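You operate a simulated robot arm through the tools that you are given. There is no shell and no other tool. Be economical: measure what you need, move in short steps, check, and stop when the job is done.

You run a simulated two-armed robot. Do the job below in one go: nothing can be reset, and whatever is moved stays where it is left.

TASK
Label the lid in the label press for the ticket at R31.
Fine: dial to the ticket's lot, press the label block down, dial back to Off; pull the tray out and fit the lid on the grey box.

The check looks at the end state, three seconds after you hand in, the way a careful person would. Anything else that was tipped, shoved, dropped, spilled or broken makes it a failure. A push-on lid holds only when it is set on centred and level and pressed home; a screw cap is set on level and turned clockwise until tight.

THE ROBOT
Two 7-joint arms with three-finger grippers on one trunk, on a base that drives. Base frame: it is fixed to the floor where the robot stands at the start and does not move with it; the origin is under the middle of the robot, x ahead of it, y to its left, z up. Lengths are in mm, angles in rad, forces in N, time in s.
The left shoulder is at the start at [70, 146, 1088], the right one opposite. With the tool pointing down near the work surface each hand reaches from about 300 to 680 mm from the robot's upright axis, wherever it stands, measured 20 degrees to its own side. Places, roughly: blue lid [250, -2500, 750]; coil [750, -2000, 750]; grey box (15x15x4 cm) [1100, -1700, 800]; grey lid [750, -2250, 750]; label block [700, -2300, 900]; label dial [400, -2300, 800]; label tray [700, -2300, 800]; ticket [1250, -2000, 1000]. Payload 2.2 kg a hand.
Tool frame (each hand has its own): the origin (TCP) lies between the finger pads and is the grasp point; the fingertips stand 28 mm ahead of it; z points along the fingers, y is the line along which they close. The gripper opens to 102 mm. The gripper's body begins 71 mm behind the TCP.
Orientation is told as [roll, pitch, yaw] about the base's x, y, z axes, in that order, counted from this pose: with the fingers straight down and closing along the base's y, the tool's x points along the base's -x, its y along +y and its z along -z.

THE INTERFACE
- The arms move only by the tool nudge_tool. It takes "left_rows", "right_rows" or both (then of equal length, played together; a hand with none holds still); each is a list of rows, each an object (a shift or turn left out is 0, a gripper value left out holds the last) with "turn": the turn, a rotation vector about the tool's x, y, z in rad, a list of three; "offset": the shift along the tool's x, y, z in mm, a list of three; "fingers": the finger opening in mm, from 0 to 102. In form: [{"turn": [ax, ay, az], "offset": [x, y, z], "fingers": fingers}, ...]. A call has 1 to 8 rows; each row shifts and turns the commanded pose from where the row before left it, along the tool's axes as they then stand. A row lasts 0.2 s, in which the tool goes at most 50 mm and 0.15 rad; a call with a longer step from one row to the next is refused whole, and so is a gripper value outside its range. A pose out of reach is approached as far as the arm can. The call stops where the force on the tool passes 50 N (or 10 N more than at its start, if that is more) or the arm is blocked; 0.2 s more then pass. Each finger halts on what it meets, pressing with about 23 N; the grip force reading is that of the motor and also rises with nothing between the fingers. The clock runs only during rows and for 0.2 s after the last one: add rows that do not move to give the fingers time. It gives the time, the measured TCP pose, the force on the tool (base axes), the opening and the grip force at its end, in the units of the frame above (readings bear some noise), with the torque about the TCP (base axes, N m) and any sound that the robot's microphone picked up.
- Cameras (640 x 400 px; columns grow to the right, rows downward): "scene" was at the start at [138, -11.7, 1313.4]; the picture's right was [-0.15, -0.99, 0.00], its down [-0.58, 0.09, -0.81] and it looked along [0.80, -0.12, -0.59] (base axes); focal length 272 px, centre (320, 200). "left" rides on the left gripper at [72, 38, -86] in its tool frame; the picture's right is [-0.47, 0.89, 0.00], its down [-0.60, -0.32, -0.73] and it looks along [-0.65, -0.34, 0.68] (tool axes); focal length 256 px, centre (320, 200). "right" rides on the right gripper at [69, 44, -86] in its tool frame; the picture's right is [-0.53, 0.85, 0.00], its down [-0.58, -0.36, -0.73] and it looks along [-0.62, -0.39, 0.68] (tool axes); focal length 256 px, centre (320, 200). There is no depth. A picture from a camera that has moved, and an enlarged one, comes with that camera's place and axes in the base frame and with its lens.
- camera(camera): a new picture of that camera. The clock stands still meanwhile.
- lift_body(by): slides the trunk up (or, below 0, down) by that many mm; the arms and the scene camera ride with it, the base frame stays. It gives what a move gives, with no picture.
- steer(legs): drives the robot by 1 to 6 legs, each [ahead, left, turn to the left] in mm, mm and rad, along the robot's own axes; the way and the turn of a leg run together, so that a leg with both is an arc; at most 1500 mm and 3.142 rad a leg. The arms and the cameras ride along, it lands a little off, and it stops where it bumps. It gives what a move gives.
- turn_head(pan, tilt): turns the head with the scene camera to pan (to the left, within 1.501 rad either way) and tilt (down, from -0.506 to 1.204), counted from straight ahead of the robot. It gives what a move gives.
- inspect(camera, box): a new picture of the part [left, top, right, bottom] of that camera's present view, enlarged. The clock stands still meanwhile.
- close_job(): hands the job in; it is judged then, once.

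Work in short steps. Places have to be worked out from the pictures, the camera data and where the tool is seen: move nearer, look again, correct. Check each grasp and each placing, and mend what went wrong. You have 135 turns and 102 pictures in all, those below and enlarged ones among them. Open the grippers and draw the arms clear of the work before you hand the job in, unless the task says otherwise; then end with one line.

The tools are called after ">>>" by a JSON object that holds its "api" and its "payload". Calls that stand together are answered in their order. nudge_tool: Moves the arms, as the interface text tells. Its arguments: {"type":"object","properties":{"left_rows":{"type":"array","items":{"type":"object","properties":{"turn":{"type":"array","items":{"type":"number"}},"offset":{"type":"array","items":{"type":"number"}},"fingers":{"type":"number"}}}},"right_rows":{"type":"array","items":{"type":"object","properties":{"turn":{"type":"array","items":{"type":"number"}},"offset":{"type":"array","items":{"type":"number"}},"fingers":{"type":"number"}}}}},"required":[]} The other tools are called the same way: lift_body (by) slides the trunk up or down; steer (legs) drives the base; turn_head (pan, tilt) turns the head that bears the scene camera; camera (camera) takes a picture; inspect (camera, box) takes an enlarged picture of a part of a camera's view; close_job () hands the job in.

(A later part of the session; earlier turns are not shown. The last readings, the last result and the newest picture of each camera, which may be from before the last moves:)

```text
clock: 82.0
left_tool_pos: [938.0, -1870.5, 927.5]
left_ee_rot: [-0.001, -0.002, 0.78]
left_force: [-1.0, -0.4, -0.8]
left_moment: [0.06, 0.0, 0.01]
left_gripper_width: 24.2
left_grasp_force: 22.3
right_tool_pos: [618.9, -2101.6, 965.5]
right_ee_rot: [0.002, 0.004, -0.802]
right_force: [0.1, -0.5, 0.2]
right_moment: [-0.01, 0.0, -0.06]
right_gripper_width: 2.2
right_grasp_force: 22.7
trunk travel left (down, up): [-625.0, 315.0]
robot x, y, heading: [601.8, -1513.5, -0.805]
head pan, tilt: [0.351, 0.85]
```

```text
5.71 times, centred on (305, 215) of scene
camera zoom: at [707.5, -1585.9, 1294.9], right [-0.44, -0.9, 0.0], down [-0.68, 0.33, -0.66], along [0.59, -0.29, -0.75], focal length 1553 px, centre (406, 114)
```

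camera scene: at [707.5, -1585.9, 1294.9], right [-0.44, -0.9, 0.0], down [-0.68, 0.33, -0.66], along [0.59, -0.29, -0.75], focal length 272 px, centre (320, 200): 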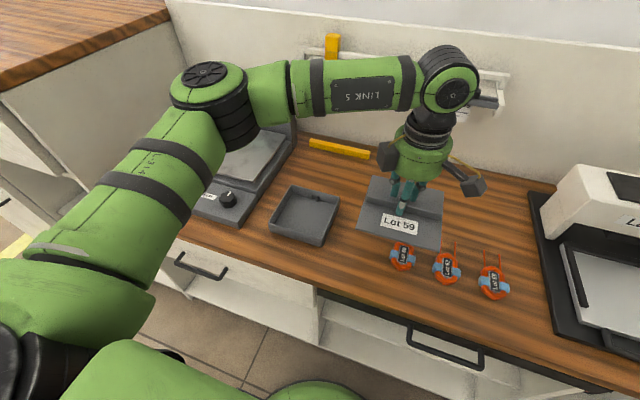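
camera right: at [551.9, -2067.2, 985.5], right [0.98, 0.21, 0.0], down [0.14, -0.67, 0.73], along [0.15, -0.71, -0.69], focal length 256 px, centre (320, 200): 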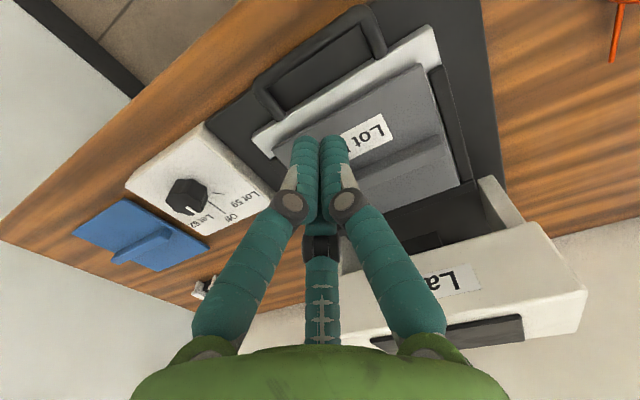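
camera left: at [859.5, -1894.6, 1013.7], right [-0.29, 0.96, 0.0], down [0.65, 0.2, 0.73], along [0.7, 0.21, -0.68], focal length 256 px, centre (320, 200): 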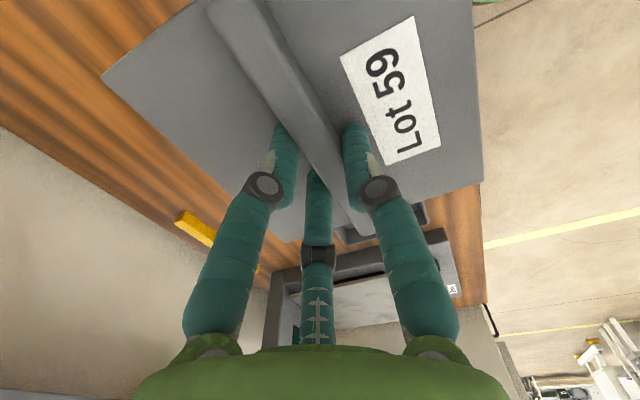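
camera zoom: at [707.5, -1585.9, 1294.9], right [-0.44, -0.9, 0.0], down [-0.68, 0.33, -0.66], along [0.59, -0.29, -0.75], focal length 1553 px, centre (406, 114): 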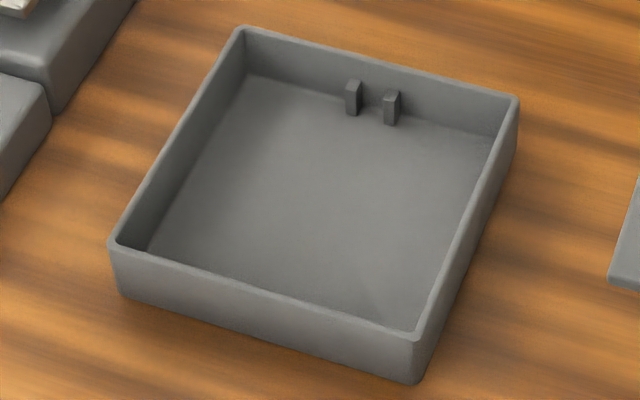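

The lugs form a keyway, so the lid probably has a matching key underneath and orientation matters. I raise the lid high to look at its underside with the head camera.

>>> {"api": "nudge_tool", "payload": {"left_rows": [{"offset": [0, 0, -48]}, {"offset": [0, 0, -48]}, {"offset": [0, 5, -48]}, {"offset": [0, 5, -48]}, {"offset": [0, 5, -48]}, {"offset": [0, 5, -48]}, {"offset": [0, 5, -48]}, {"offset": [0, 5, -48]}]}}

>>> {"api": "nudge_tool", "payload": {"left_rows": [{"offset": [0, 10, -30]}, {"turn": [-0.14, 0, 0]}, {"turn": [-0.14, 0, 0]}, {"turn": [-0.14, 0, 0]}, {"turn": [-0.14, 0, 0]}, {}]}}

>>> {"api": "turn_head", "payload": {"pan": 0.2, "tilt": -0.1}}

>>> {"api": "camera", "payload": {"camera": "scene"}}

```text
clock: 83.8
left_tool_pos: [922.3, -1851.7, 1228.0]
left_ee_rot: [-0.002, 0.002, 0.782]
left_force: [0.6, -1.4, -0.4]
left_moment: [0.03, 0.01, 0.01]
left_gripper_width: 24.4
left_grasp_force: 23.5
left hand out of reach, approached as far as the arm can: row 7, 8
right_tool_pos: [619.7, -2101.4, 965.9]
right_ee_rot: [0.001, 0.002, -0.802]
right_force: [-0.6, -0.1, -0.2]
right_moment: [-0.02, 0.0, -0.01]
right_gripper_width: 2.0
right_grasp_force: 22.8
trunk travel left (down, up): [-625.0, 315.0]
robot x, y, heading: [603.8, -1515.6, -0.806]
head pan, tilt: [0.351, 0.85]
```

```text
clock: 85.2
left_tool_pos: [883.9, -1776.2, 1165.1]
left_ee_rot: [0.553, 0.003, 0.784]
left_force: [-0.1, -1.1, -0.6]
left_moment: [-0.02, -0.04, 0.0]
left_gripper_width: 24.3
left_grasp_force: 23.0
left hand out of reach, approached as far as the arm can: row 1, 2, 3, 4, 5
right_tool_pos: [618.8, -2101.2, 965.8]
right_ee_rot: [0.004, 0.003, -0.802]
right_force: [0.3, 0.1, 0.1]
right_moment: [0.0, -0.04, 0.03]
right_gripper_width: 2.1
right_grasp_force: 23.6
trunk travel left (down, up): [-625.0, 315.0]
robot x, y, heading: [603.5, -1516.7, -0.805]
head pan, tilt: [0.351, 0.85]
```

```text
clock: 86.4
left_tool_pos: [885.2, -1775.8, 1163.6]
left_ee_rot: [0.555, 0.003, 0.783]
left_force: [0.7, -0.6, -0.1]
left_moment: [0.01, -0.02, 0.02]
left_gripper_width: 24.5
left_grasp_force: 22.9
right_tool_pos: [618.7, -2101.5, 967.4]
right_ee_rot: [0.003, 0.004, -0.802]
right_force: [0.5, 0.2, 0.1]
right_moment: [0.01, -0.01, 0.0]
right_gripper_width: 2.2
right_grasp_force: 22.6
trunk travel left (down, up): [-625.0, 315.0]
robot x, y, heading: [603.7, -1514.6, -0.803]
head pan, tilt: [0.201, -0.099]
```

```text
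39 pictures are left
camera scene: at [709.4, -1600.2, 1379.7], right [-0.57, -0.82, 0.0], down [0.08, -0.06, -1.0], along [0.82, -0.56, 0.1], focal length 272 px, centre (320, 200)
```

scene: 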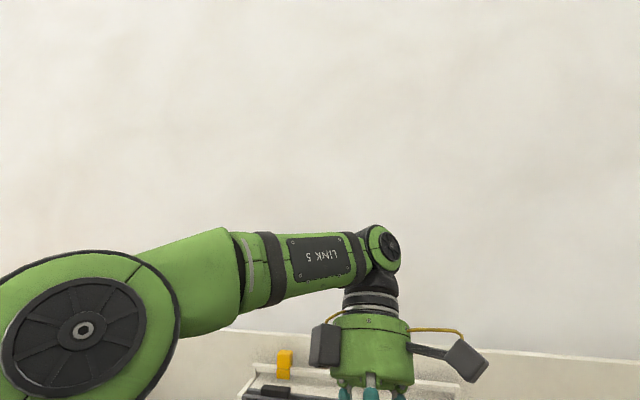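

The head can't get below the lid. I'll view it from beneath with the right wrist camera instead: first I untilt the lid and read the pose.

>>> {"api": "nudge_tool", "payload": {"left_rows": [{"offset": [0, 0, 30], "turn": [0.14, 0, 0]}, {"offset": [0, 0, 30], "turn": [0.14, 0, 0]}, {"turn": [0.14, 0, 0]}, {"turn": [0.135, 0, 0]}, {}], "right_rows": [{"offset": [0, 0, 10], "turn": [0, -0.145, 0]}, {"offset": [0, 0, 10], "turn": [0, -0.145, 0]}, {"turn": [0, -0.145, 0]}, {"turn": [0, -0.145, 0]}, {}]}}

>>> {"api": "turn_head", "payload": {"pan": -0.1, "tilt": 0.8}}

>>> {"api": "camera", "payload": {"camera": "scene"}}

```text
clock: 87.6
left_tool_pos: [866.1, -1758.2, 1111.3]
left_ee_rot: [0.004, 0.0, 0.78]
left_force: [0.0, 0.1, -1.1]
left_moment: [0.01, 0.01, -0.03]
left_gripper_width: 24.4
left_grasp_force: 22.9
right_tool_pos: [620.5, -2103.6, 944.9]
right_ee_rot: [0.004, -0.576, -0.803]
right_force: [0.1, 0.3, -0.2]
right_moment: [0.06, -0.01, -0.01]
right_gripper_width: 2.3
right_grasp_force: 22.7
trunk travel left (down, up): [-625.0, 315.0]
robot x, y, heading: [601.4, -1514.1, -0.81]
head pan, tilt: [0.201, -0.099]
```

```text
clock: 88.8
left_tool_pos: [866.1, -1757.6, 1111.9]
left_ee_rot: [0.007, 0.0, 0.78]
left_force: [-0.3, -0.3, -1.0]
left_moment: [-0.01, 0.02, -0.01]
left_gripper_width: 24.4
left_grasp_force: 23.0
right_tool_pos: [620.1, -2102.7, 945.4]
right_ee_rot: [0.002, -0.577, -0.803]
right_force: [0.4, 0.5, 0.0]
right_moment: [0.02, 0.02, -0.02]
right_gripper_width: 2.3
right_grasp_force: 23.2
trunk travel left (down, up): [-625.0, 315.0]
robot x, y, heading: [602.4, -1518.6, -0.807]
head pan, tilt: [-0.099, 0.799]
```

```text
38 pictures are left
camera scene: at [687.7, -1614.2, 1299.0], right [-0.79, -0.62, 0.0], down [-0.44, 0.56, -0.7], along [0.43, -0.55, -0.72], focal length 272 px, centre (320, 200)
```

scene: 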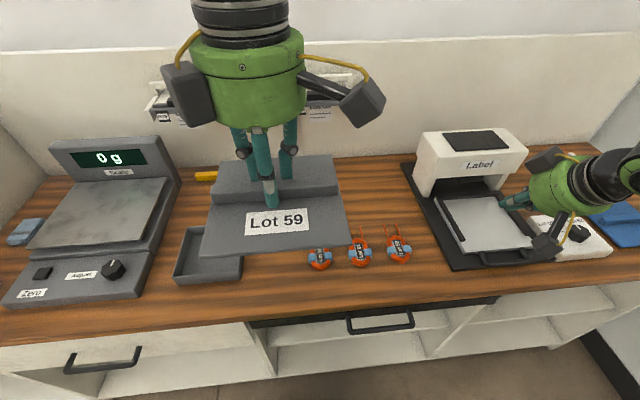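

Lid held well. I continue pitching the right hand up to ~1.3 rad and yaw it left, while staying in place.

>>> {"api": "nudge_tool", "payload": {"right_rows": [{"turn": [0, -0.145, 0]}, {"turn": [0, -0.145, 0]}, {"turn": [0, -0.145, 0]}, {"turn": [0, -0.145, 0]}, {"turn": [0, -0.145, 0]}, {"turn": [-0.142, 0, -0.04]}, {"turn": [-0.142, 0, -0.04]}, {"turn": [-0.142, 0, -0.04]}]}}

>>> {"api": "camera", "payload": {"camera": "right"}}

```text
clock: 90.6
left_tool_pos: [866.2, -1757.4, 1111.9]
left_ee_rot: [0.005, 0.0, 0.779]
left_force: [0.1, -0.4, -1.3]
left_moment: [0.0, -0.03, -0.02]
left_gripper_width: 24.1
left_grasp_force: 23.4
right_tool_pos: [620.0, -2102.3, 946.4]
right_ee_rot: [-0.003, -1.304, -0.355]
right_force: [0.4, -0.2, -0.1]
right_moment: [-0.02, -0.03, 0.02]
right_gripper_width: 2.2
right_grasp_force: 23.1
trunk travel left (down, up): [-625.0, 315.0]
robot x, y, heading: [599.4, -1516.3, -0.806]
head pan, tilt: [-0.099, 0.799]
```

```text
37 pictures are left
camera right: at [540.0, -2026.0, 903.2], right [0.43, 0.74, 0.52], down [-0.65, -0.15, 0.75], along [0.63, -0.65, 0.42], focal length 256 px, centre (320, 200)
```

right: 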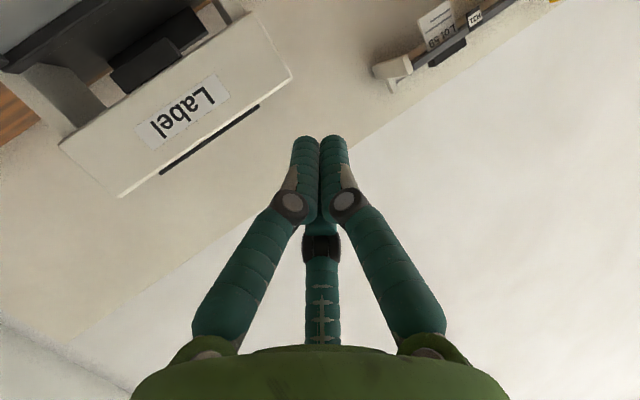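

That works. I yaw the right hand 0.6 further left and bring the lid forward-right into its view.

>>> {"api": "nudge_tool", "payload": {"left_rows": [{"offset": [20, -34, 0]}, {"offset": [20, -36, 0]}, {"offset": [22, -36, 0]}, {"offset": [25, -37, 0]}, {}], "right_rows": [{"turn": [-0.142, 0, -0.04]}, {"turn": [-0.142, 0, -0.04]}, {"turn": [-0.142, 0, -0.04]}, {"turn": [-0.142, 0, -0.04]}, {}]}}

>>> {"api": "camera", "payload": {"camera": "right"}}

```text
clock: 91.8
left_tool_pos: [903.9, -1919.8, 1109.2]
left_ee_rot: [0.003, 0.001, 0.779]
left_force: [0.4, 0.3, -0.7]
left_moment: [-0.03, 0.03, -0.02]
left_gripper_width: 24.5
left_grasp_force: 22.6
right_tool_pos: [619.6, -2101.2, 946.0]
right_ee_rot: [-0.022, -1.302, 0.254]
right_force: [0.1, 0.4, 0.2]
right_moment: [-0.01, 0.03, -0.02]
right_gripper_width: 2.0
right_grasp_force: 23.2
trunk travel left (down, up): [-625.0, 315.0]
robot x, y, heading: [600.3, -1516.3, -0.802]
head pan, tilt: [-0.099, 0.799]
```

```text
36 pictures are left
camera right: at [511.0, -2081.5, 904.6], right [-0.06, 0.86, 0.51], down [-0.45, -0.48, 0.75], along [0.89, -0.19, 0.42], focal length 256 px, centre (320, 200)
```

right: 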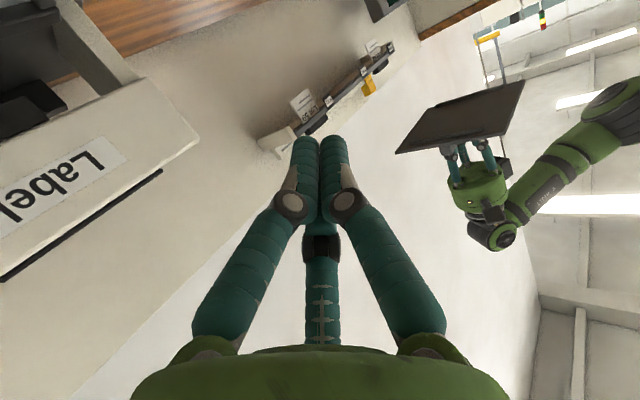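

Excellent: the underside of the lid is visible. I enlarge it.

>>> {"api": "inspect", "payload": {"camera": "right", "box": [380, 60, 540, 180]}}

```text
3.33 times, centred on (460, 120) of right
camera zoom: at [511.0, -2081.5, 904.6], right [-0.06, 0.86, 0.51], down [-0.45, -0.48, 0.75], along [0.89, -0.19, 0.42], focal length 853 px, centre (-147, 467)
```

zoom: 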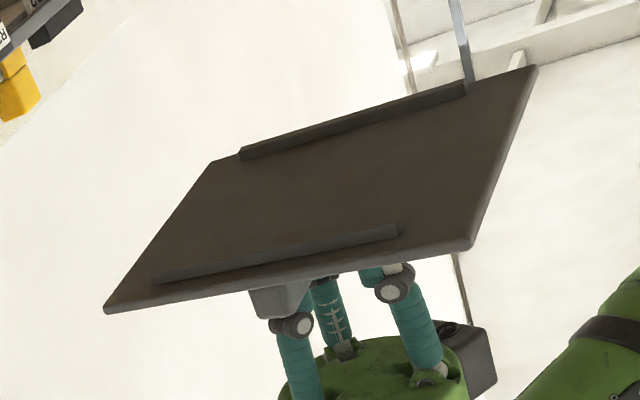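

The underside has two rails along the left and right edges only; the box lugs at the rear then stay free, so the present orientation (as in the tray) is right. I carry the lid over the box at z≈870.

>>> {"api": "nudge_tool", "payload": {"left_rows": [{"offset": [-40, 0, 10]}, {"offset": [-45, 0, 20]}, {"offset": [-45, 0, 20]}, {"offset": [-45, 0, 30]}, {"offset": [-45, 0, 30]}, {"offset": [-43, -1, 40]}, {"offset": [0, 0, 40]}, {}]}}

>>> {"api": "turn_head", "payload": {"pan": 0.35, "tilt": 0.9}}

>>> {"api": "inspect", "payload": {"camera": "scene", "box": [220, 80, 440, 260]}}

```text
refused: row 4 steps farther than a row can; nothing moved
```

```text
clock: 92.7
left_tool_pos: [905.3, -1921.3, 1107.2]
left_ee_rot: [0.006, -0.002, 0.781]
left_force: [0.3, 0.3, -1.1]
left_moment: [0.03, -0.02, -0.04]
left_gripper_width: 24.7
left_grasp_force: 22.8
right_tool_pos: [619.7, -2102.6, 945.8]
right_ee_rot: [-0.014, -1.303, 0.245]
right_force: [0.6, 0.0, -1.3]
right_moment: [0.02, 0.02, -0.05]
right_gripper_width: 2.3
right_grasp_force: 23.5
trunk travel left (down, up): [-625.0, 315.0]
robot x, y, heading: [599.5, -1514.9, -0.804]
head pan, tilt: [0.351, 0.901]
```

```text
2.22 times, centred on (330, 170) of scene
camera zoom: at [705.5, -1584.3, 1291.0], right [-0.44, -0.9, 0.0], down [-0.7, 0.34, -0.62], along [0.56, -0.27, -0.78], focal length 604 px, centre (298, 267)
```

zoom: 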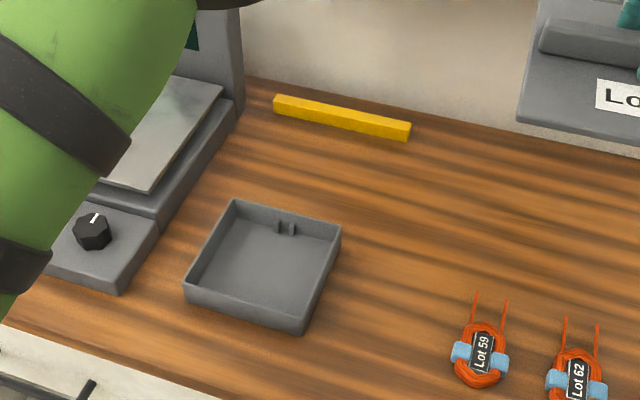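

That row exceeded the step limit. I redo it with shorter rows.

>>> {"api": "nudge_tool", "payload": {"left_rows": [{"offset": [-40, 0, 10]}, {"offset": [-45, 0, 15]}, {"offset": [-45, 0, 15]}, {"offset": [-45, 0, 15]}, {"offset": [-45, 0, 15]}, {"offset": [-43, -1, 20]}, {"offset": [0, 0, 45]}, {"offset": [0, 0, 45]}]}}

>>> {"api": "inspect", "payload": {"camera": "scene", "box": [220, 80, 440, 260]}}

```text
clock: 94.5
left_tool_pos: [1092.2, -1733.5, 930.5]
left_ee_rot: [0.003, 0.002, 0.781]
left_force: [0.2, -0.7, -1.4]
left_moment: [-0.01, 0.01, -0.03]
left_gripper_width: 24.4
left_grasp_force: 23.3
right_tool_pos: [621.9, -2102.2, 946.7]
right_ee_rot: [-0.013, -1.3, 0.244]
right_force: [0.6, 0.2, 0.8]
right_moment: [-0.01, 0.04, 0.0]
right_gripper_width: 2.0
right_grasp_force: 23.7
trunk travel left (down, up): [-625.0, 315.0]
robot x, y, heading: [604.4, -1515.9, -0.805]
head pan, tilt: [0.351, 0.901]
```

```text
2.22 times, centred on (330, 170) of scene
camera zoom: at [706.6, -1583.6, 1291.0], right [-0.44, -0.9, 0.0], down [-0.71, 0.34, -0.62], along [0.56, -0.27, -0.78], focal length 604 px, centre (298, 267)
```

zoom: 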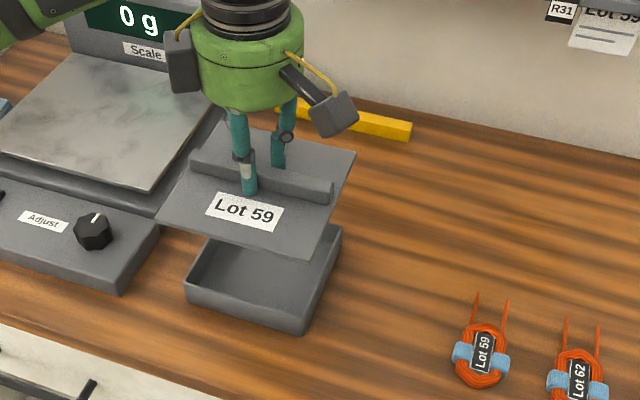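

I descend 65 mm to bring the lid close above the box and compare corners.

>>> {"api": "nudge_tool", "payload": {"left_rows": [{"offset": [0, 0, 25]}, {"offset": [0, 0, 25]}, {"offset": [0, 0, 15]}, {}]}}

>>> {"api": "inspect", "payload": {"camera": "scene", "box": [240, 120, 400, 250]}}

>>> {"api": "camera", "payload": {"camera": "left"}}

```text
clock: 95.5
left_tool_pos: [1090.5, -1732.7, 865.4]
left_ee_rot: [0.003, 0.0, 0.779]
left_force: [0.2, 1.1, -0.6]
left_moment: [-0.02, -0.01, -0.03]
left_gripper_width: 24.4
left_grasp_force: 23.5
right_tool_pos: [619.7, -2102.1, 945.9]
right_ee_rot: [-0.013, -1.302, 0.244]
right_force: [0.4, 0.0, -0.8]
right_moment: [-0.01, 0.01, -0.01]
right_gripper_width: 2.3
right_grasp_force: 23.1
trunk travel left (down, up): [-625.0, 315.0]
robot x, y, heading: [601.7, -1516.7, -0.804]
head pan, tilt: [0.351, 0.901]
```

```text
3.08 times, centred on (320, 185) of scene
camera zoom: at [705.6, -1583.8, 1291.0], right [-0.44, -0.9, 0.0], down [-0.7, 0.34, -0.62], along [0.56, -0.27, -0.78], focal length 836 px, centre (320, 246)
```

zoom: 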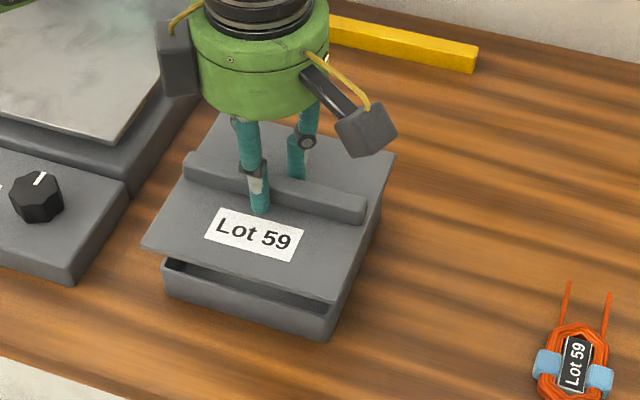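

```text
31 pictures are left
camera left: at [1013.7, -1758.6, 951.1], right [-0.29, 0.96, 0.0], down [0.65, 0.2, 0.73], along [0.7, 0.22, -0.68], focal length 256 px, centre (320, 200)
```

left: 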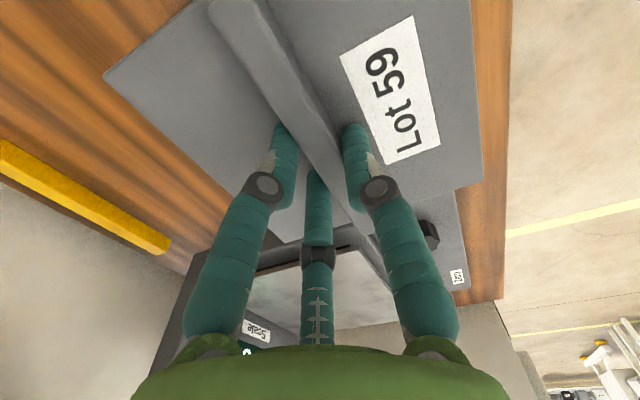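

The lid is ~12 mm too near and ~6 mm too far right at rim height by my estimate. I correct that and descend 22 mm for a closer comparison.

>>> {"api": "nudge_tool", "payload": {"left_rows": [{"offset": [-6, -12, 0]}, {"offset": [0, 0, 12]}, {"offset": [0, 0, 10]}, {}]}}

>>> {"api": "inspect", "payload": {"camera": "scene", "box": [250, 140, 370, 240]}}

```text
clock: 96.5
left_tool_pos: [1104.3, -1737.7, 842.6]
left_ee_rot: [0.003, -0.001, 0.779]
left_force: [-0.1, 0.6, -1.6]
left_moment: [0.0, -0.03, -0.01]
left_gripper_width: 24.3
left_grasp_force: 22.9
right_tool_pos: [620.6, -2101.6, 946.4]
right_ee_rot: [-0.014, -1.301, 0.245]
right_force: [0.6, -0.4, 0.2]
right_moment: [0.01, -0.01, -0.01]
right_gripper_width: 2.3
right_grasp_force: 22.9
trunk travel left (down, up): [-625.0, 315.0]
robot x, y, heading: [598.9, -1511.9, -0.806]
head pan, tilt: [0.351, 0.901]
```

```text
4.00 times, centred on (310, 190) of scene
camera zoom: at [705.5, -1583.8, 1291.0], right [-0.44, -0.9, 0.0], down [-0.7, 0.34, -0.62], along [0.56, -0.27, -0.78], focal length 1087 px, centre (360, 240)
```

zoom: 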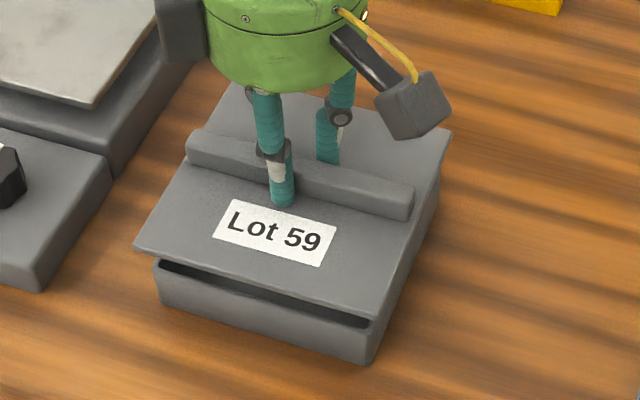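

To judge the height and fore-aft alignment I need a second viewpoint. I re-aim the right wrist camera toward the box.

>>> {"api": "nudge_tool", "payload": {"right_rows": [{"turn": [0, 0.145, 0]}, {"turn": [0, 0.145, 0]}, {"turn": [0, 0.145, 0]}, {"turn": [0, 0.145, 0]}, {"turn": [-0.099, 0, -0.112]}, {"turn": [-0.099, 0, -0.112]}, {}]}}

>>> {"api": "camera", "payload": {"camera": "right"}}

```text
clock: 98.1
left_tool_pos: [1103.9, -1737.2, 842.3]
left_ee_rot: [0.003, 0.0, 0.781]
left_force: [-0.1, -0.3, -0.4]
left_moment: [-0.03, -0.04, 0.02]
left_gripper_width: 24.4
left_grasp_force: 22.7
right_tool_pos: [619.8, -2101.7, 946.8]
right_ee_rot: [-0.006, -0.72, 0.536]
right_force: [0.2, -1.2, -0.2]
right_moment: [0.03, 0.03, -0.01]
right_gripper_width: 2.1
right_grasp_force: 23.1
trunk travel left (down, up): [-625.0, 315.0]
robot x, y, heading: [602.4, -1514.3, -0.804]
head pan, tilt: [0.351, 0.901]
```

```text
29 pictures are left
camera right: at [503.5, -2119.0, 966.5], right [-0.08, 0.93, 0.35], down [0.14, -0.34, 0.93], along [0.99, 0.13, -0.1], focal length 256 px, centre (320, 200)
```

right: 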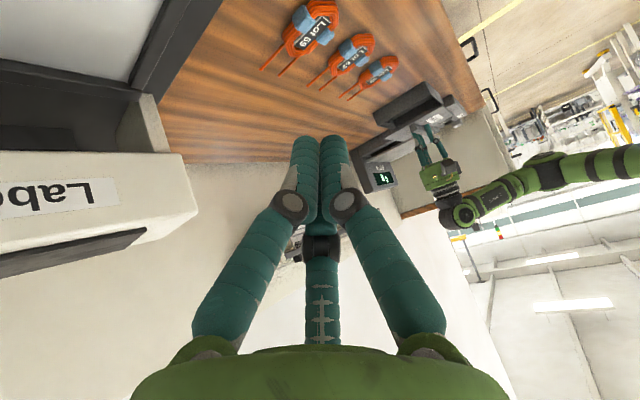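

The box and lid are visible from the side, upside-down. I enlarge that.

>>> {"api": "inspect", "payload": {"camera": "right", "box": [360, 70, 460, 140]}}

```text
5.71 times, centred on (410, 105) of right
camera zoom: at [503.5, -2119.0, 966.5], right [-0.08, 0.93, 0.35], down [0.14, -0.34, 0.93], along [0.99, 0.13, -0.1], focal length 1463 px, centre (-194, 743)
```

zoom: 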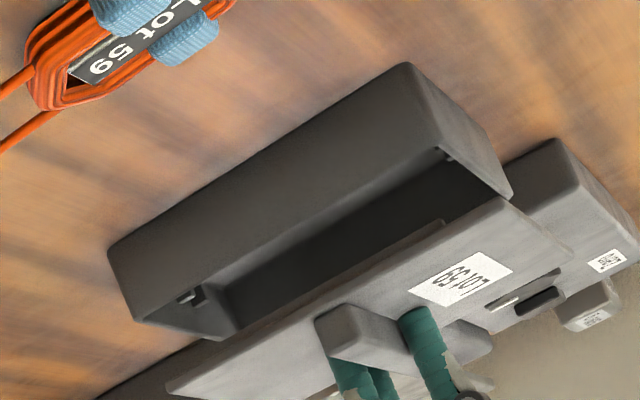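

Combining both views: rim z≈778, box centre ≈ (1104,-1738), lid centre ≈ (1096,-1735). I shift 8 mm forward and 2.5 mm left and lower 13 mm, then check again.

>>> {"api": "nudge_tool", "payload": {"left_rows": [{"offset": [-2.5, -8, 0]}, {"offset": [0, 0, 7]}, {"offset": [0, 0, 6]}, {}]}}

>>> {"api": "inspect", "payload": {"camera": "right", "box": [360, 70, 460, 140]}}

>>> {"api": "inspect", "payload": {"camera": "scene", "box": [250, 140, 370, 240]}}

```text
clock: 99.1
left_tool_pos: [1112.4, -1743.8, 829.3]
left_ee_rot: [0.006, 0.0, 0.781]
left_force: [0.2, -0.2, -0.9]
left_moment: [0.01, -0.02, 0.01]
left_gripper_width: 24.5
left_grasp_force: 23.0
right_tool_pos: [619.4, -2101.9, 945.9]
right_ee_rot: [-0.002, -0.72, 0.533]
right_force: [-0.4, 0.5, -0.4]
right_moment: [-0.04, 0.0, -0.02]
right_gripper_width: 2.3
right_grasp_force: 23.1
trunk travel left (down, up): [-625.0, 315.0]
robot x, y, heading: [599.6, -1518.0, -0.803]
head pan, tilt: [0.351, 0.901]
```

```text
5.71 times, centred on (410, 105) of right
camera zoom: at [503.5, -2119.3, 966.2], right [-0.08, 0.93, 0.35], down [0.14, -0.34, 0.93], along [0.99, 0.13, -0.1], focal length 1463 px, centre (-194, 743)
```

zoom: 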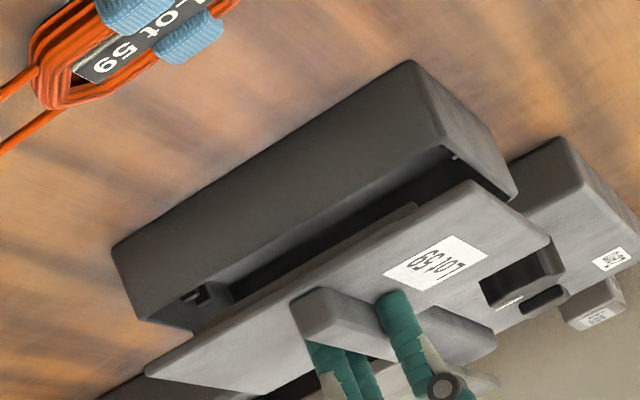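

```text
4.00 times, centred on (310, 190) of scene
camera zoom: at [705.6, -1583.8, 1291.0], right [-0.44, -0.9, 0.0], down [-0.7, 0.34, -0.62], along [0.56, -0.27, -0.78], focal length 1087 px, centre (360, 240)
```

zoom: 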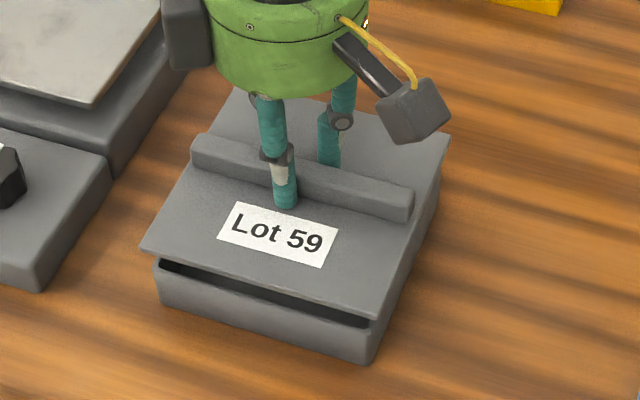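

Both views say the lid still needs about 5 mm forward and 3 mm left. I apply that and lower another 6 mm.

>>> {"api": "nudge_tool", "payload": {"left_rows": [{"offset": [-3, -5, 0]}, {"offset": [0, 0, 6]}, {}]}}

>>> {"api": "inspect", "payload": {"camera": "right", "box": [375, 75, 450, 135]}}

>>> {"api": "inspect", "payload": {"camera": "scene", "box": [260, 150, 350, 235]}}

```text
clock: 99.9
left_tool_pos: [1115.3, -1745.3, 823.8]
left_ee_rot: [0.005, 0.0, 0.78]
left_force: [-0.1, 0.1, -0.9]
left_moment: [0.0, -0.01, -0.03]
left_gripper_width: 24.6
left_grasp_force: 23.2
right_tool_pos: [619.7, -2102.2, 946.2]
right_ee_rot: [-0.005, -0.722, 0.532]
right_force: [0.3, -0.7, -0.2]
right_moment: [-0.04, -0.01, 0.01]
right_gripper_width: 2.3
right_grasp_force: 22.8
trunk travel left (down, up): [-625.0, 315.0]
robot x, y, heading: [600.4, -1518.1, -0.806]
head pan, tilt: [0.351, 0.901]
```

```text
6.67 times, centred on (412, 105) of right
camera zoom: at [503.5, -2119.3, 966.2], right [-0.08, 0.93, 0.35], down [0.14, -0.34, 0.93], along [0.99, 0.13, -0.1], focal length 1707 px, centre (-297, 833)
```

zoom: 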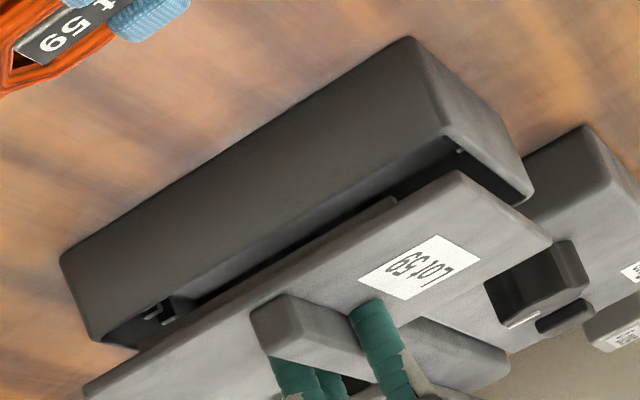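

```text
4.71 times, centred on (305, 192) of scene
camera zoom: at [705.6, -1583.8, 1291.0], right [-0.44, -0.9, 0.0], down [-0.7, 0.34, -0.62], along [0.56, -0.27, -0.78], focal length 1279 px, centre (391, 235)
```

zoom: 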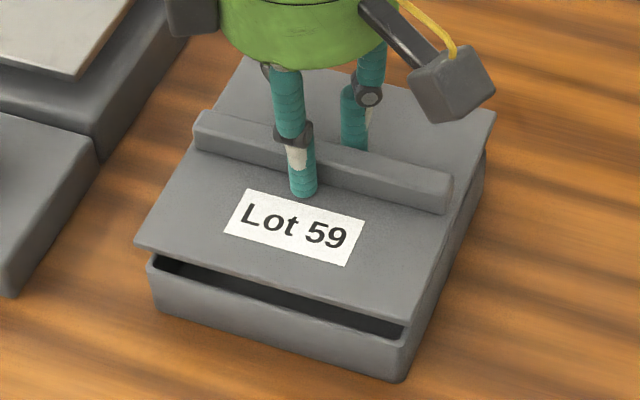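

The lid and box footprints are nearly the same size; remaining offset is only ~2 mm back. I shift 2 mm forward and lower 8 mm, then view at near-contact.

>>> {"api": "nudge_tool", "payload": {"left_rows": [{"offset": [0, -2, 3]}, {"offset": [0, 0, 3]}, {"offset": [0, 0, 2]}, {}]}}

>>> {"api": "inspect", "payload": {"camera": "right", "box": [375, 75, 450, 135]}}

>>> {"api": "inspect", "payload": {"camera": "scene", "box": [260, 150, 350, 235]}}

```text
clock: 100.9
left_tool_pos: [1119.1, -1745.8, 815.8]
left_ee_rot: [0.005, -0.001, 0.781]
left_force: [0.3, -0.4, -0.2]
left_moment: [0.02, 0.0, -0.01]
left_gripper_width: 24.3
left_grasp_force: 23.4
right_tool_pos: [619.9, -2102.3, 946.2]
right_ee_rot: [-0.002, -0.72, 0.532]
right_force: [-0.2, 0.7, -0.3]
right_moment: [-0.01, 0.0, 0.0]
right_gripper_width: 2.1
right_grasp_force: 22.8
trunk travel left (down, up): [-625.0, 315.0]
robot x, y, heading: [600.7, -1516.0, -0.803]
head pan, tilt: [0.351, 0.901]
```

```text
6.67 times, centred on (412, 105) of right
camera zoom: at [503.5, -2119.4, 966.2], right [-0.08, 0.93, 0.35], down [0.14, -0.34, 0.93], along [0.99, 0.13, -0.1], focal length 1707 px, centre (-297, 833)
```

zoom: 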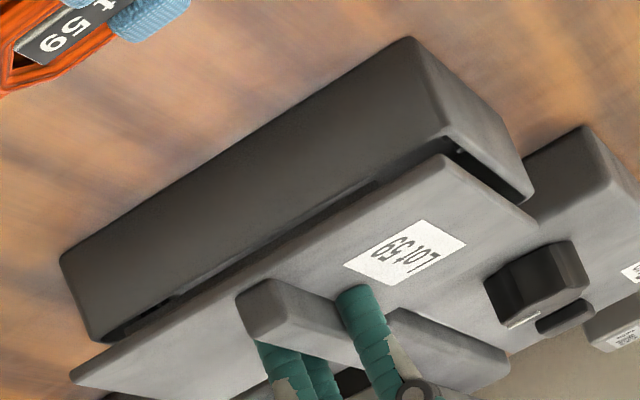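

```text
4.71 times, centred on (305, 192) of scene
camera zoom: at [705.6, -1583.8, 1291.0], right [-0.44, -0.9, 0.0], down [-0.7, 0.34, -0.62], along [0.56, -0.27, -0.78], focal length 1279 px, centre (391, 235)
```

zoom: 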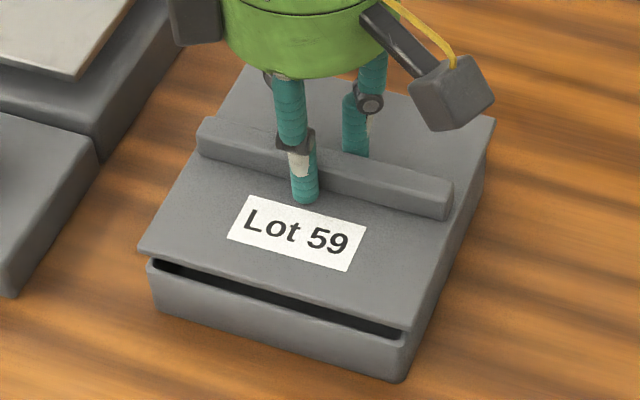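

The right rail is about to drop inside the right wall. I lower gently in 2 mm steps watching for contact.

>>> {"api": "nudge_tool", "payload": {"left_rows": [{"offset": [0, 0, 2]}, {"offset": [0, 0, 2]}, {"offset": [0, 0, 2]}, {}]}}

>>> {"api": "inspect", "payload": {"camera": "right", "box": [375, 75, 450, 135]}}

>>> {"api": "inspect", "payload": {"camera": "scene", "box": [260, 150, 350, 235]}}

```text
clock: 101.9
left_tool_pos: [1117.4, -1745.4, 810.6]
left_ee_rot: [0.005, 0.0, 0.781]
left_force: [-0.3, 0.0, 0.4]
left_moment: [-0.09, 0.1, -0.1]
left_gripper_width: 24.4
left_grasp_force: 22.9
right_tool_pos: [620.0, -2102.0, 947.0]
right_ee_rot: [-0.003, -0.721, 0.533]
right_force: [-0.4, 0.6, -0.6]
right_moment: [-0.04, 0.0, -0.02]
right_gripper_width: 2.4
right_grasp_force: 22.6
trunk travel left (down, up): [-625.0, 315.0]
robot x, y, heading: [599.9, -1518.9, -0.807]
head pan, tilt: [0.351, 0.901]
```

```text
6.67 times, centred on (412, 105) of right
camera zoom: at [503.5, -2119.2, 966.3], right [-0.08, 0.93, 0.35], down [0.14, -0.34, 0.93], along [0.99, 0.13, -0.1], focal length 1707 px, centre (-297, 833)
```

zoom: 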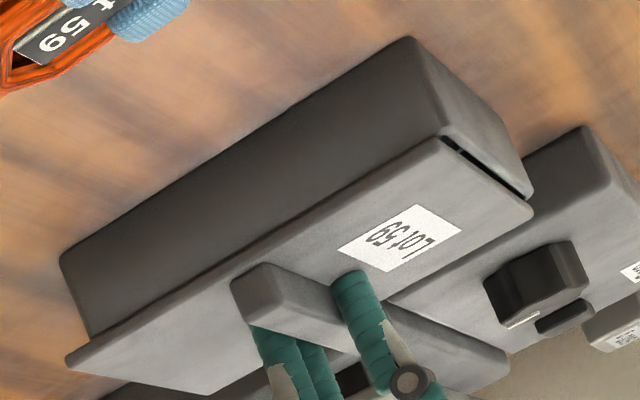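

```text
4.71 times, centred on (305, 192) of scene
camera zoom: at [705.5, -1583.6, 1291.0], right [-0.44, -0.9, 0.0], down [-0.7, 0.34, -0.62], along [0.56, -0.27, -0.78], focal length 1279 px, centre (391, 235)
```

zoom: 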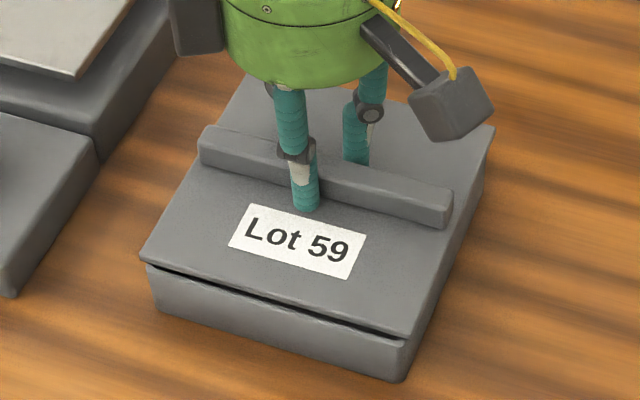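

Near seated, but the right view shows a gap at the front and rear overhang: the lid is ~6 mm too far forward, and slightly left. I lift 4 mm, shift 6 back and 2 right, and lower again.

>>> {"api": "nudge_tool", "payload": {"left_rows": [{"offset": [0, 0, -5]}, {"offset": [2, 6, 0]}, {"offset": [0, 0, 3]}, {"offset": [0, 0, 2]}, {}]}}

>>> {"api": "inspect", "payload": {"camera": "right", "box": [375, 75, 450, 135]}}

>>> {"api": "inspect", "payload": {"camera": "scene", "box": [260, 150, 350, 235]}}

```text
clock: 103.1
left_tool_pos: [1113.3, -1743.4, 810.8]
left_ee_rot: [0.003, -0.001, 0.781]
left_force: [1.0, 0.3, 1.0]
left_moment: [-0.08, 0.09, -0.03]
left_gripper_width: 24.5
left_grasp_force: 22.2
right_tool_pos: [619.1, -2101.3, 947.1]
right_ee_rot: [-0.001, -0.72, 0.534]
right_force: [-0.2, -0.3, 0.4]
right_moment: [-0.01, -0.03, 0.01]
right_gripper_width: 2.1
right_grasp_force: 22.7
trunk travel left (down, up): [-625.0, 315.0]
robot x, y, heading: [600.5, -1516.8, -0.807]
head pan, tilt: [0.351, 0.901]
```

```text
6.67 times, centred on (412, 105) of right
camera zoom: at [503.5, -2119.2, 966.3], right [-0.08, 0.93, 0.35], down [0.14, -0.34, 0.93], along [0.99, 0.13, -0.1], focal length 1707 px, centre (-297, 833)
```

zoom: 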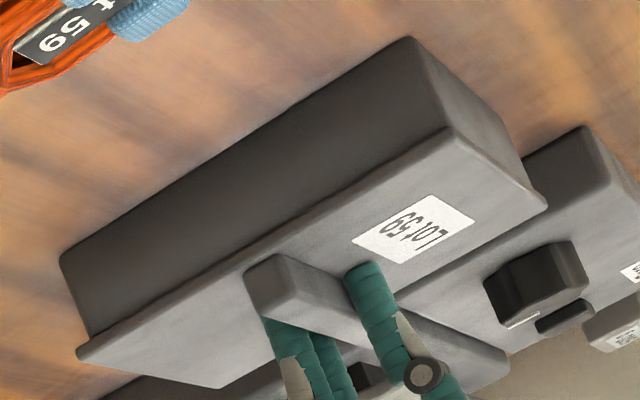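

```text
4.71 times, centred on (305, 192) of scene
camera zoom: at [705.5, -1583.6, 1291.0], right [-0.44, -0.9, 0.0], down [-0.7, 0.34, -0.62], along [0.56, -0.27, -0.78], focal length 1279 px, centre (391, 235)
```

zoom: 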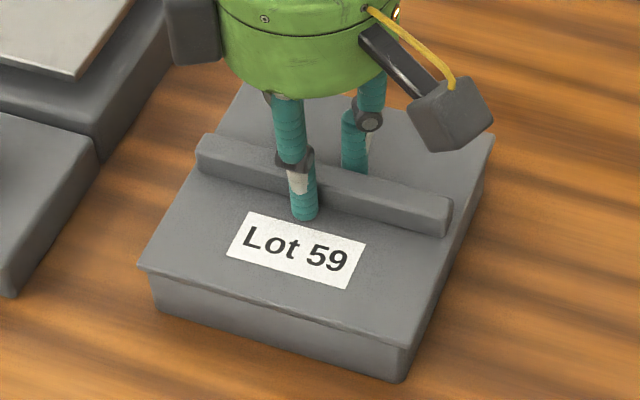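

Very close now: overhangs differ by only ~2 mm. I do a final trim (2 mm right, 1.5 mm back) and start pressing down.

>>> {"api": "nudge_tool", "payload": {"left_rows": [{"offset": [0, 0, -4]}, {"offset": [2, 1.5, 0]}, {"offset": [0, 0, 4]}, {"offset": [0, 0, 2]}, {"offset": [0, 0, 2]}, {"offset": [0, 0, 2]}, {}]}}

>>> {"api": "inspect", "payload": {"camera": "right", "box": [375, 75, 450, 135]}}

>>> {"api": "inspect", "payload": {"camera": "scene", "box": [260, 150, 350, 235]}}

```text
clock: 104.7
left_tool_pos: [1109.0, -1742.5, 808.9]
left_ee_rot: [-0.005, 0.0, 0.782]
left_force: [5.7, 2.1, 28.7]
left_moment: [0.3, 0.06, -0.05]
left_gripper_width: 24.5
left_grasp_force: 22.9
right_tool_pos: [617.3, -2101.1, 947.5]
right_ee_rot: [-0.009, -0.724, 0.536]
right_force: [-0.5, 0.1, 0.8]
right_moment: [0.01, 0.0, -0.01]
right_gripper_width: 2.1
right_grasp_force: 23.0
trunk travel left (down, up): [-625.0, 315.0]
robot x, y, heading: [599.6, -1519.6, -0.804]
head pan, tilt: [0.351, 0.901]
```

```text
6.67 times, centred on (412, 105) of right
camera zoom: at [501.2, -2117.7, 967.4], right [-0.08, 0.93, 0.35], down [0.14, -0.34, 0.93], along [0.99, 0.13, -0.1], focal length 1707 px, centre (-297, 833)
```

zoom: 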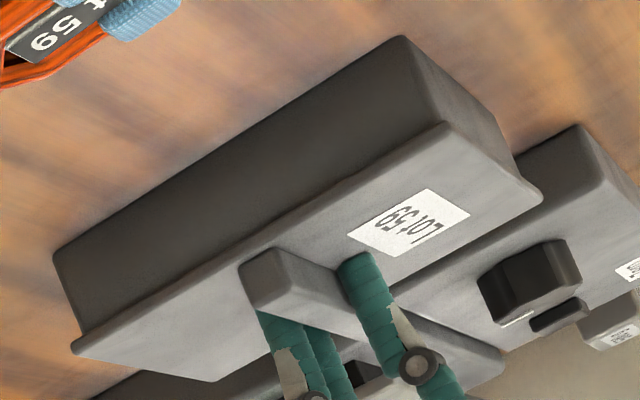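

```text
4.71 times, centred on (305, 192) of scene
camera zoom: at [702.3, -1581.5, 1291.7], right [-0.44, -0.9, 0.0], down [-0.7, 0.34, -0.62], along [0.56, -0.27, -0.78], focal length 1279 px, centre (391, 235)
```

zoom: 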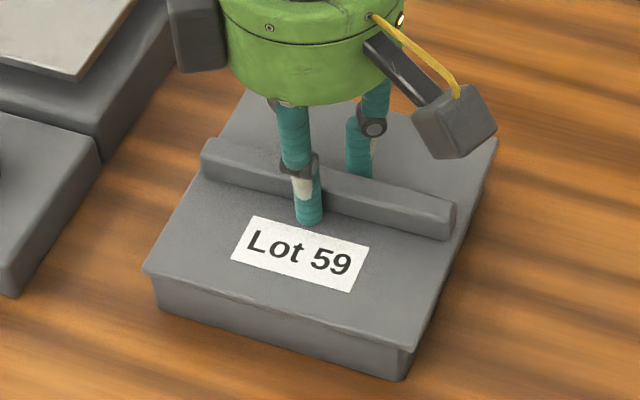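

Contact at 29 N with the lid looking flush. I press on to the force limit to seat it home.

>>> {"api": "nudge_tool", "payload": {"left_rows": [{"offset": [0, 0, 2]}, {"offset": [0, 0, 2]}, {"offset": [0, 0, 2]}, {"offset": [0, 0, 2]}, {"offset": [0, 0, 2]}, {"offset": [0, 0, 2]}, {}]}}

>>> {"api": "inspect", "payload": {"camera": "scene", "box": [260, 150, 350, 235]}}

```text
clock: 105.6
left_tool_pos: [1112.0, -1746.2, 808.5]
left_ee_rot: [-0.012, 0.004, 0.781]
left_force: [-3.2, 6.9, 23.1]
left_moment: [1.04, 0.06, 0.14]
left_gripper_width: 24.3
left_grasp_force: 23.0
right_tool_pos: [619.1, -2100.6, 945.6]
right_ee_rot: [-0.006, -0.723, 0.536]
right_force: [0.8, -0.2, -0.6]
right_moment: [0.03, -0.02, 0.05]
right_gripper_width: 2.1
right_grasp_force: 22.9
trunk travel left (down, up): [-625.0, 315.0]
robot x, y, heading: [602.2, -1513.7, -0.803]
head pan, tilt: [0.351, 0.901]
stopped in row 4 (left hand): the force on the tool passed its limit at 51 N (the readings are from after the stop); the commanded pose is now the measured one
```

```text
4.71 times, centred on (305, 192) of scene
camera zoom: at [703.3, -1583.1, 1290.8], right [-0.44, -0.9, 0.0], down [-0.7, 0.34, -0.62], along [0.56, -0.27, -0.78], focal length 1279 px, centre (391, 235)
```

zoom: 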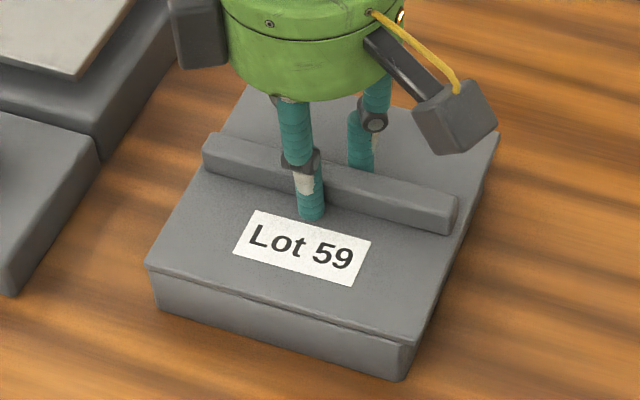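

It stopped firm at plate height ≈ 780, consistent with the plate resting on the rim (z≈778). I check the seams in the side view.

>>> {"api": "inspect", "payload": {"camera": "right", "box": [380, 80, 450, 130]}}

```text
8.00 times, centred on (415, 105) of right
camera zoom: at [502.2, -2118.8, 965.9], right [-0.08, 0.93, 0.35], down [0.14, -0.34, 0.93], along [0.99, 0.13, -0.1], focal length 2048 px, centre (-440, 960)
```

zoom: 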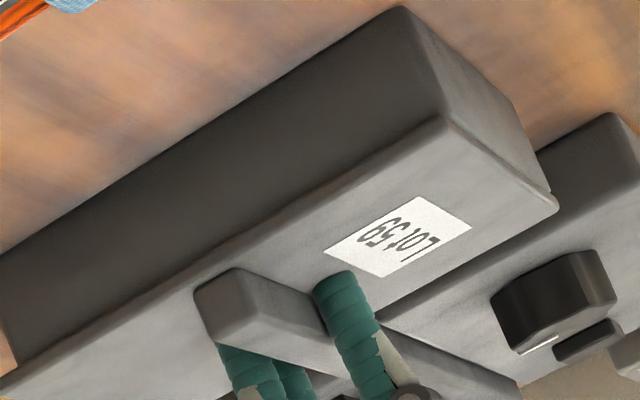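

The seams look even. I relax, open the fingers, lift off 60 mm and inspect the lid's seat.

>>> {"api": "nudge_tool", "payload": {"left_rows": [{"offset": [0, 0, -2]}, {"fingers": 45}, {}, {"offset": [0, 0, -20]}, {"offset": [0, 0, -40]}, {"offset": [0, 0, -40]}, {}]}}

>>> {"api": "inspect", "payload": {"camera": "scene", "box": [255, 140, 355, 235]}}

>>> {"api": "inspect", "payload": {"camera": "right", "box": [370, 75, 450, 135]}}

```text
clock: 107.2
left_tool_pos: [1112.6, -1743.5, 906.3]
left_ee_rot: [-0.007, 0.004, 0.78]
left_force: [0.1, -0.4, 0.7]
left_moment: [-0.02, 0.02, 0.01]
left_gripper_width: 44.9
left_grasp_force: 0.0
right_tool_pos: [619.4, -2102.3, 945.4]
right_ee_rot: [-0.005, -0.72, 0.533]
right_force: [-0.4, -0.7, 0.4]
right_moment: [-0.02, -0.02, 0.01]
right_gripper_width: 2.0
right_grasp_force: 22.7
trunk travel left (down, up): [-625.0, 315.0]
robot x, y, heading: [601.4, -1515.6, -0.806]
head pan, tilt: [0.351, 0.901]
```

```text
4.21 times, centred on (305, 188) of scene
camera zoom: at [705.8, -1583.8, 1290.9], right [-0.44, -0.9, 0.0], down [-0.7, 0.34, -0.62], along [0.56, -0.27, -0.78], focal length 1144 px, centre (383, 253)
```

zoom: 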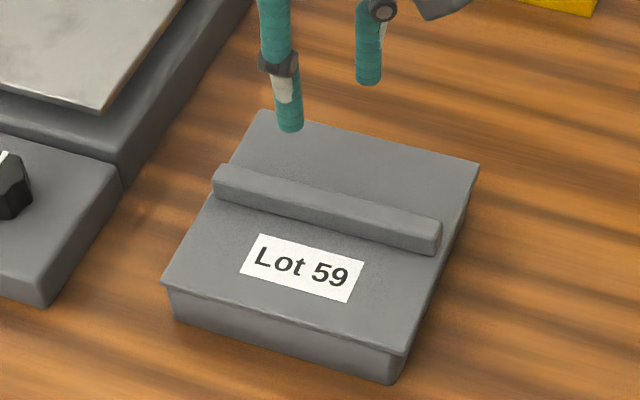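

```text
6.67 times, centred on (410, 105) of right
camera zoom: at [503.8, -2119.3, 966.2], right [-0.08, 0.93, 0.35], down [0.14, -0.34, 0.93], along [0.99, 0.13, -0.1], focal length 1707 px, centre (-280, 833)
```

zoom: 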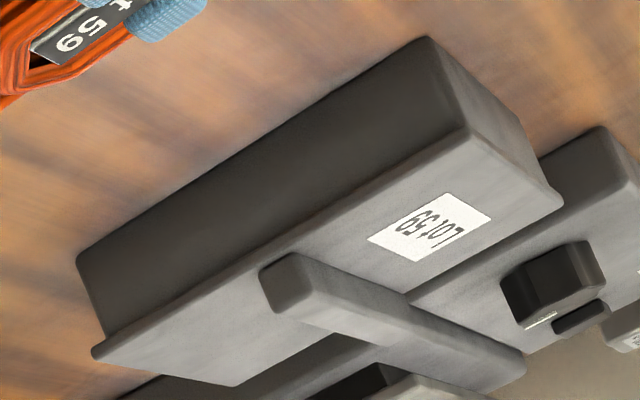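

The lid sits level. I zoom on the front seam and corners to judge centring.

>>> {"api": "inspect", "payload": {"camera": "scene", "box": [265, 196, 325, 234]}}

>>> {"api": "inspect", "payload": {"camera": "right", "box": [376, 100, 406, 130]}}

```text
10.53 times, centred on (295, 215) of scene
camera zoom: at [705.8, -1583.8, 1290.9], right [-0.44, -0.9, 0.0], down [-0.7, 0.34, -0.62], along [0.56, -0.27, -0.78], focal length 2860 px, centre (583, 42)
```

zoom: 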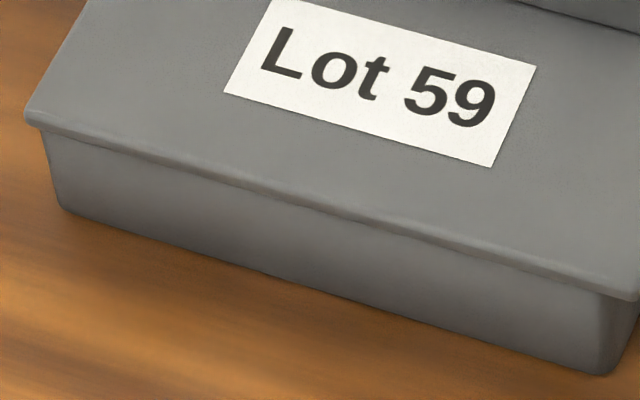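

```text
13.33 times, centred on (391, 115) of right
camera zoom: at [503.8, -2119.3, 966.2], right [-0.08, 0.93, 0.35], down [0.14, -0.34, 0.93], along [0.99, 0.13, -0.1], focal length 3413 px, centre (-627, 1333)
```

zoom: 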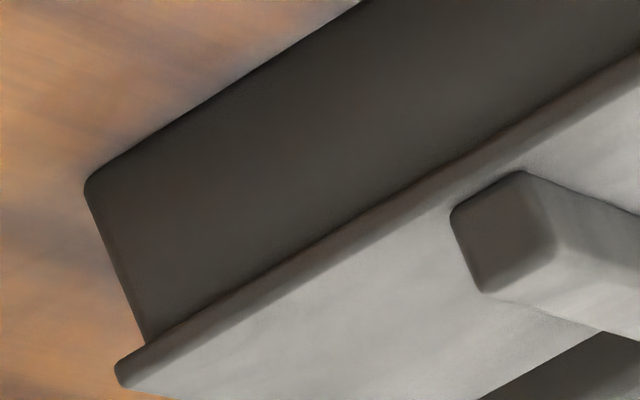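

The seam is closed all round, with equal small overhangs: the lid is centred, level and pressed home. I raise both arms and back the robot away for a final check.

>>> {"api": "nudge_tool", "payload": {"left_rows": [{"offset": [0, 0, -45]}, {"offset": [0, 0, -45]}, {"offset": [0, 0, -45]}, {}], "right_rows": [{"offset": [-26, 0, -30], "fingers": 60}, {"offset": [-26, 0, -30]}, {"offset": [-26, 0, -30]}, {}]}}

>>> {"api": "steer", "payload": {"legs": [[-350, 0, 0]]}}

>>> {"api": "turn_head", "payload": {"pan": -0.2, "tilt": 0.6}}

>>> {"api": "camera", "payload": {"camera": "scene"}}

```text
clock: 108.2
left_tool_pos: [1112.4, -1741.6, 1039.4]
left_ee_rot: [-0.007, 0.003, 0.781]
left_force: [-0.7, 0.0, -0.6]
left_moment: [-0.01, 0.02, 0.03]
left_gripper_width: 45.0
left_grasp_force: 0.1
right_tool_pos: [618.4, -2102.7, 1067.0]
right_ee_rot: [-0.004, -0.72, 0.533]
right_force: [0.0, 0.6, 0.4]
right_moment: [-0.01, 0.01, 0.03]
right_gripper_width: 60.0
right_grasp_force: 0.1
trunk travel left (down, up): [-625.0, 315.0]
robot x, y, heading: [601.1, -1517.5, -0.806]
head pan, tilt: [0.351, 0.901]
```

```text
clock: 110.4
left_tool_pos: [871.7, -1491.2, 1039.2]
left_ee_rot: [-0.01, 0.004, 0.785]
left_force: [-0.2, -0.3, -0.6]
left_moment: [0.0, 0.0, 0.01]
left_gripper_width: 45.0
left_grasp_force: 0.0
right_tool_pos: [379.9, -1851.8, 1066.3]
right_ee_rot: [-0.004, -0.722, 0.536]
right_force: [-0.3, 0.4, 0.5]
right_moment: [-0.04, 0.0, 0.01]
right_gripper_width: 60.2
right_grasp_force: 0.0
trunk travel left (down, up): [-625.0, 315.0]
robot x, y, heading: [360.4, -1265.5, -0.799]
head pan, tilt: [0.351, 0.901]
```

```text
clock: 111.4
left_tool_pos: [871.3, -1490.0, 1039.9]
left_ee_rot: [-0.008, 0.004, 0.785]
left_force: [-0.6, 0.1, 0.3]
left_moment: [0.03, -0.01, 0.0]
left_gripper_width: 44.9
left_grasp_force: 0.0
right_tool_pos: [378.5, -1851.1, 1065.8]
right_ee_rot: [-0.005, -0.721, 0.537]
right_force: [0.9, 0.3, -0.1]
right_moment: [0.0, 0.02, 0.01]
right_gripper_width: 60.1
right_grasp_force: 0.1
trunk travel left (down, up): [-625.0, 315.0]
robot x, y, heading: [362.2, -1266.7, -0.803]
head pan, tilt: [-0.201, 0.6]
```

```text
9 pictures are left
camera scene: at [444.4, -1375.5, 1315.7], right [-0.84, -0.54, 0.0], down [-0.3, 0.48, -0.82], along [0.44, -0.69, -0.57], focal length 272 px, centre (320, 200)
```

scene: 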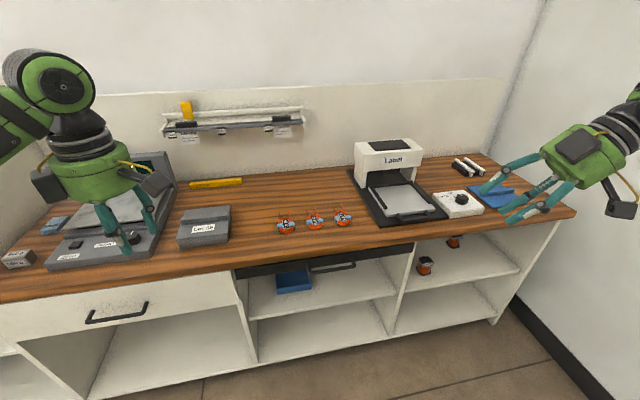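

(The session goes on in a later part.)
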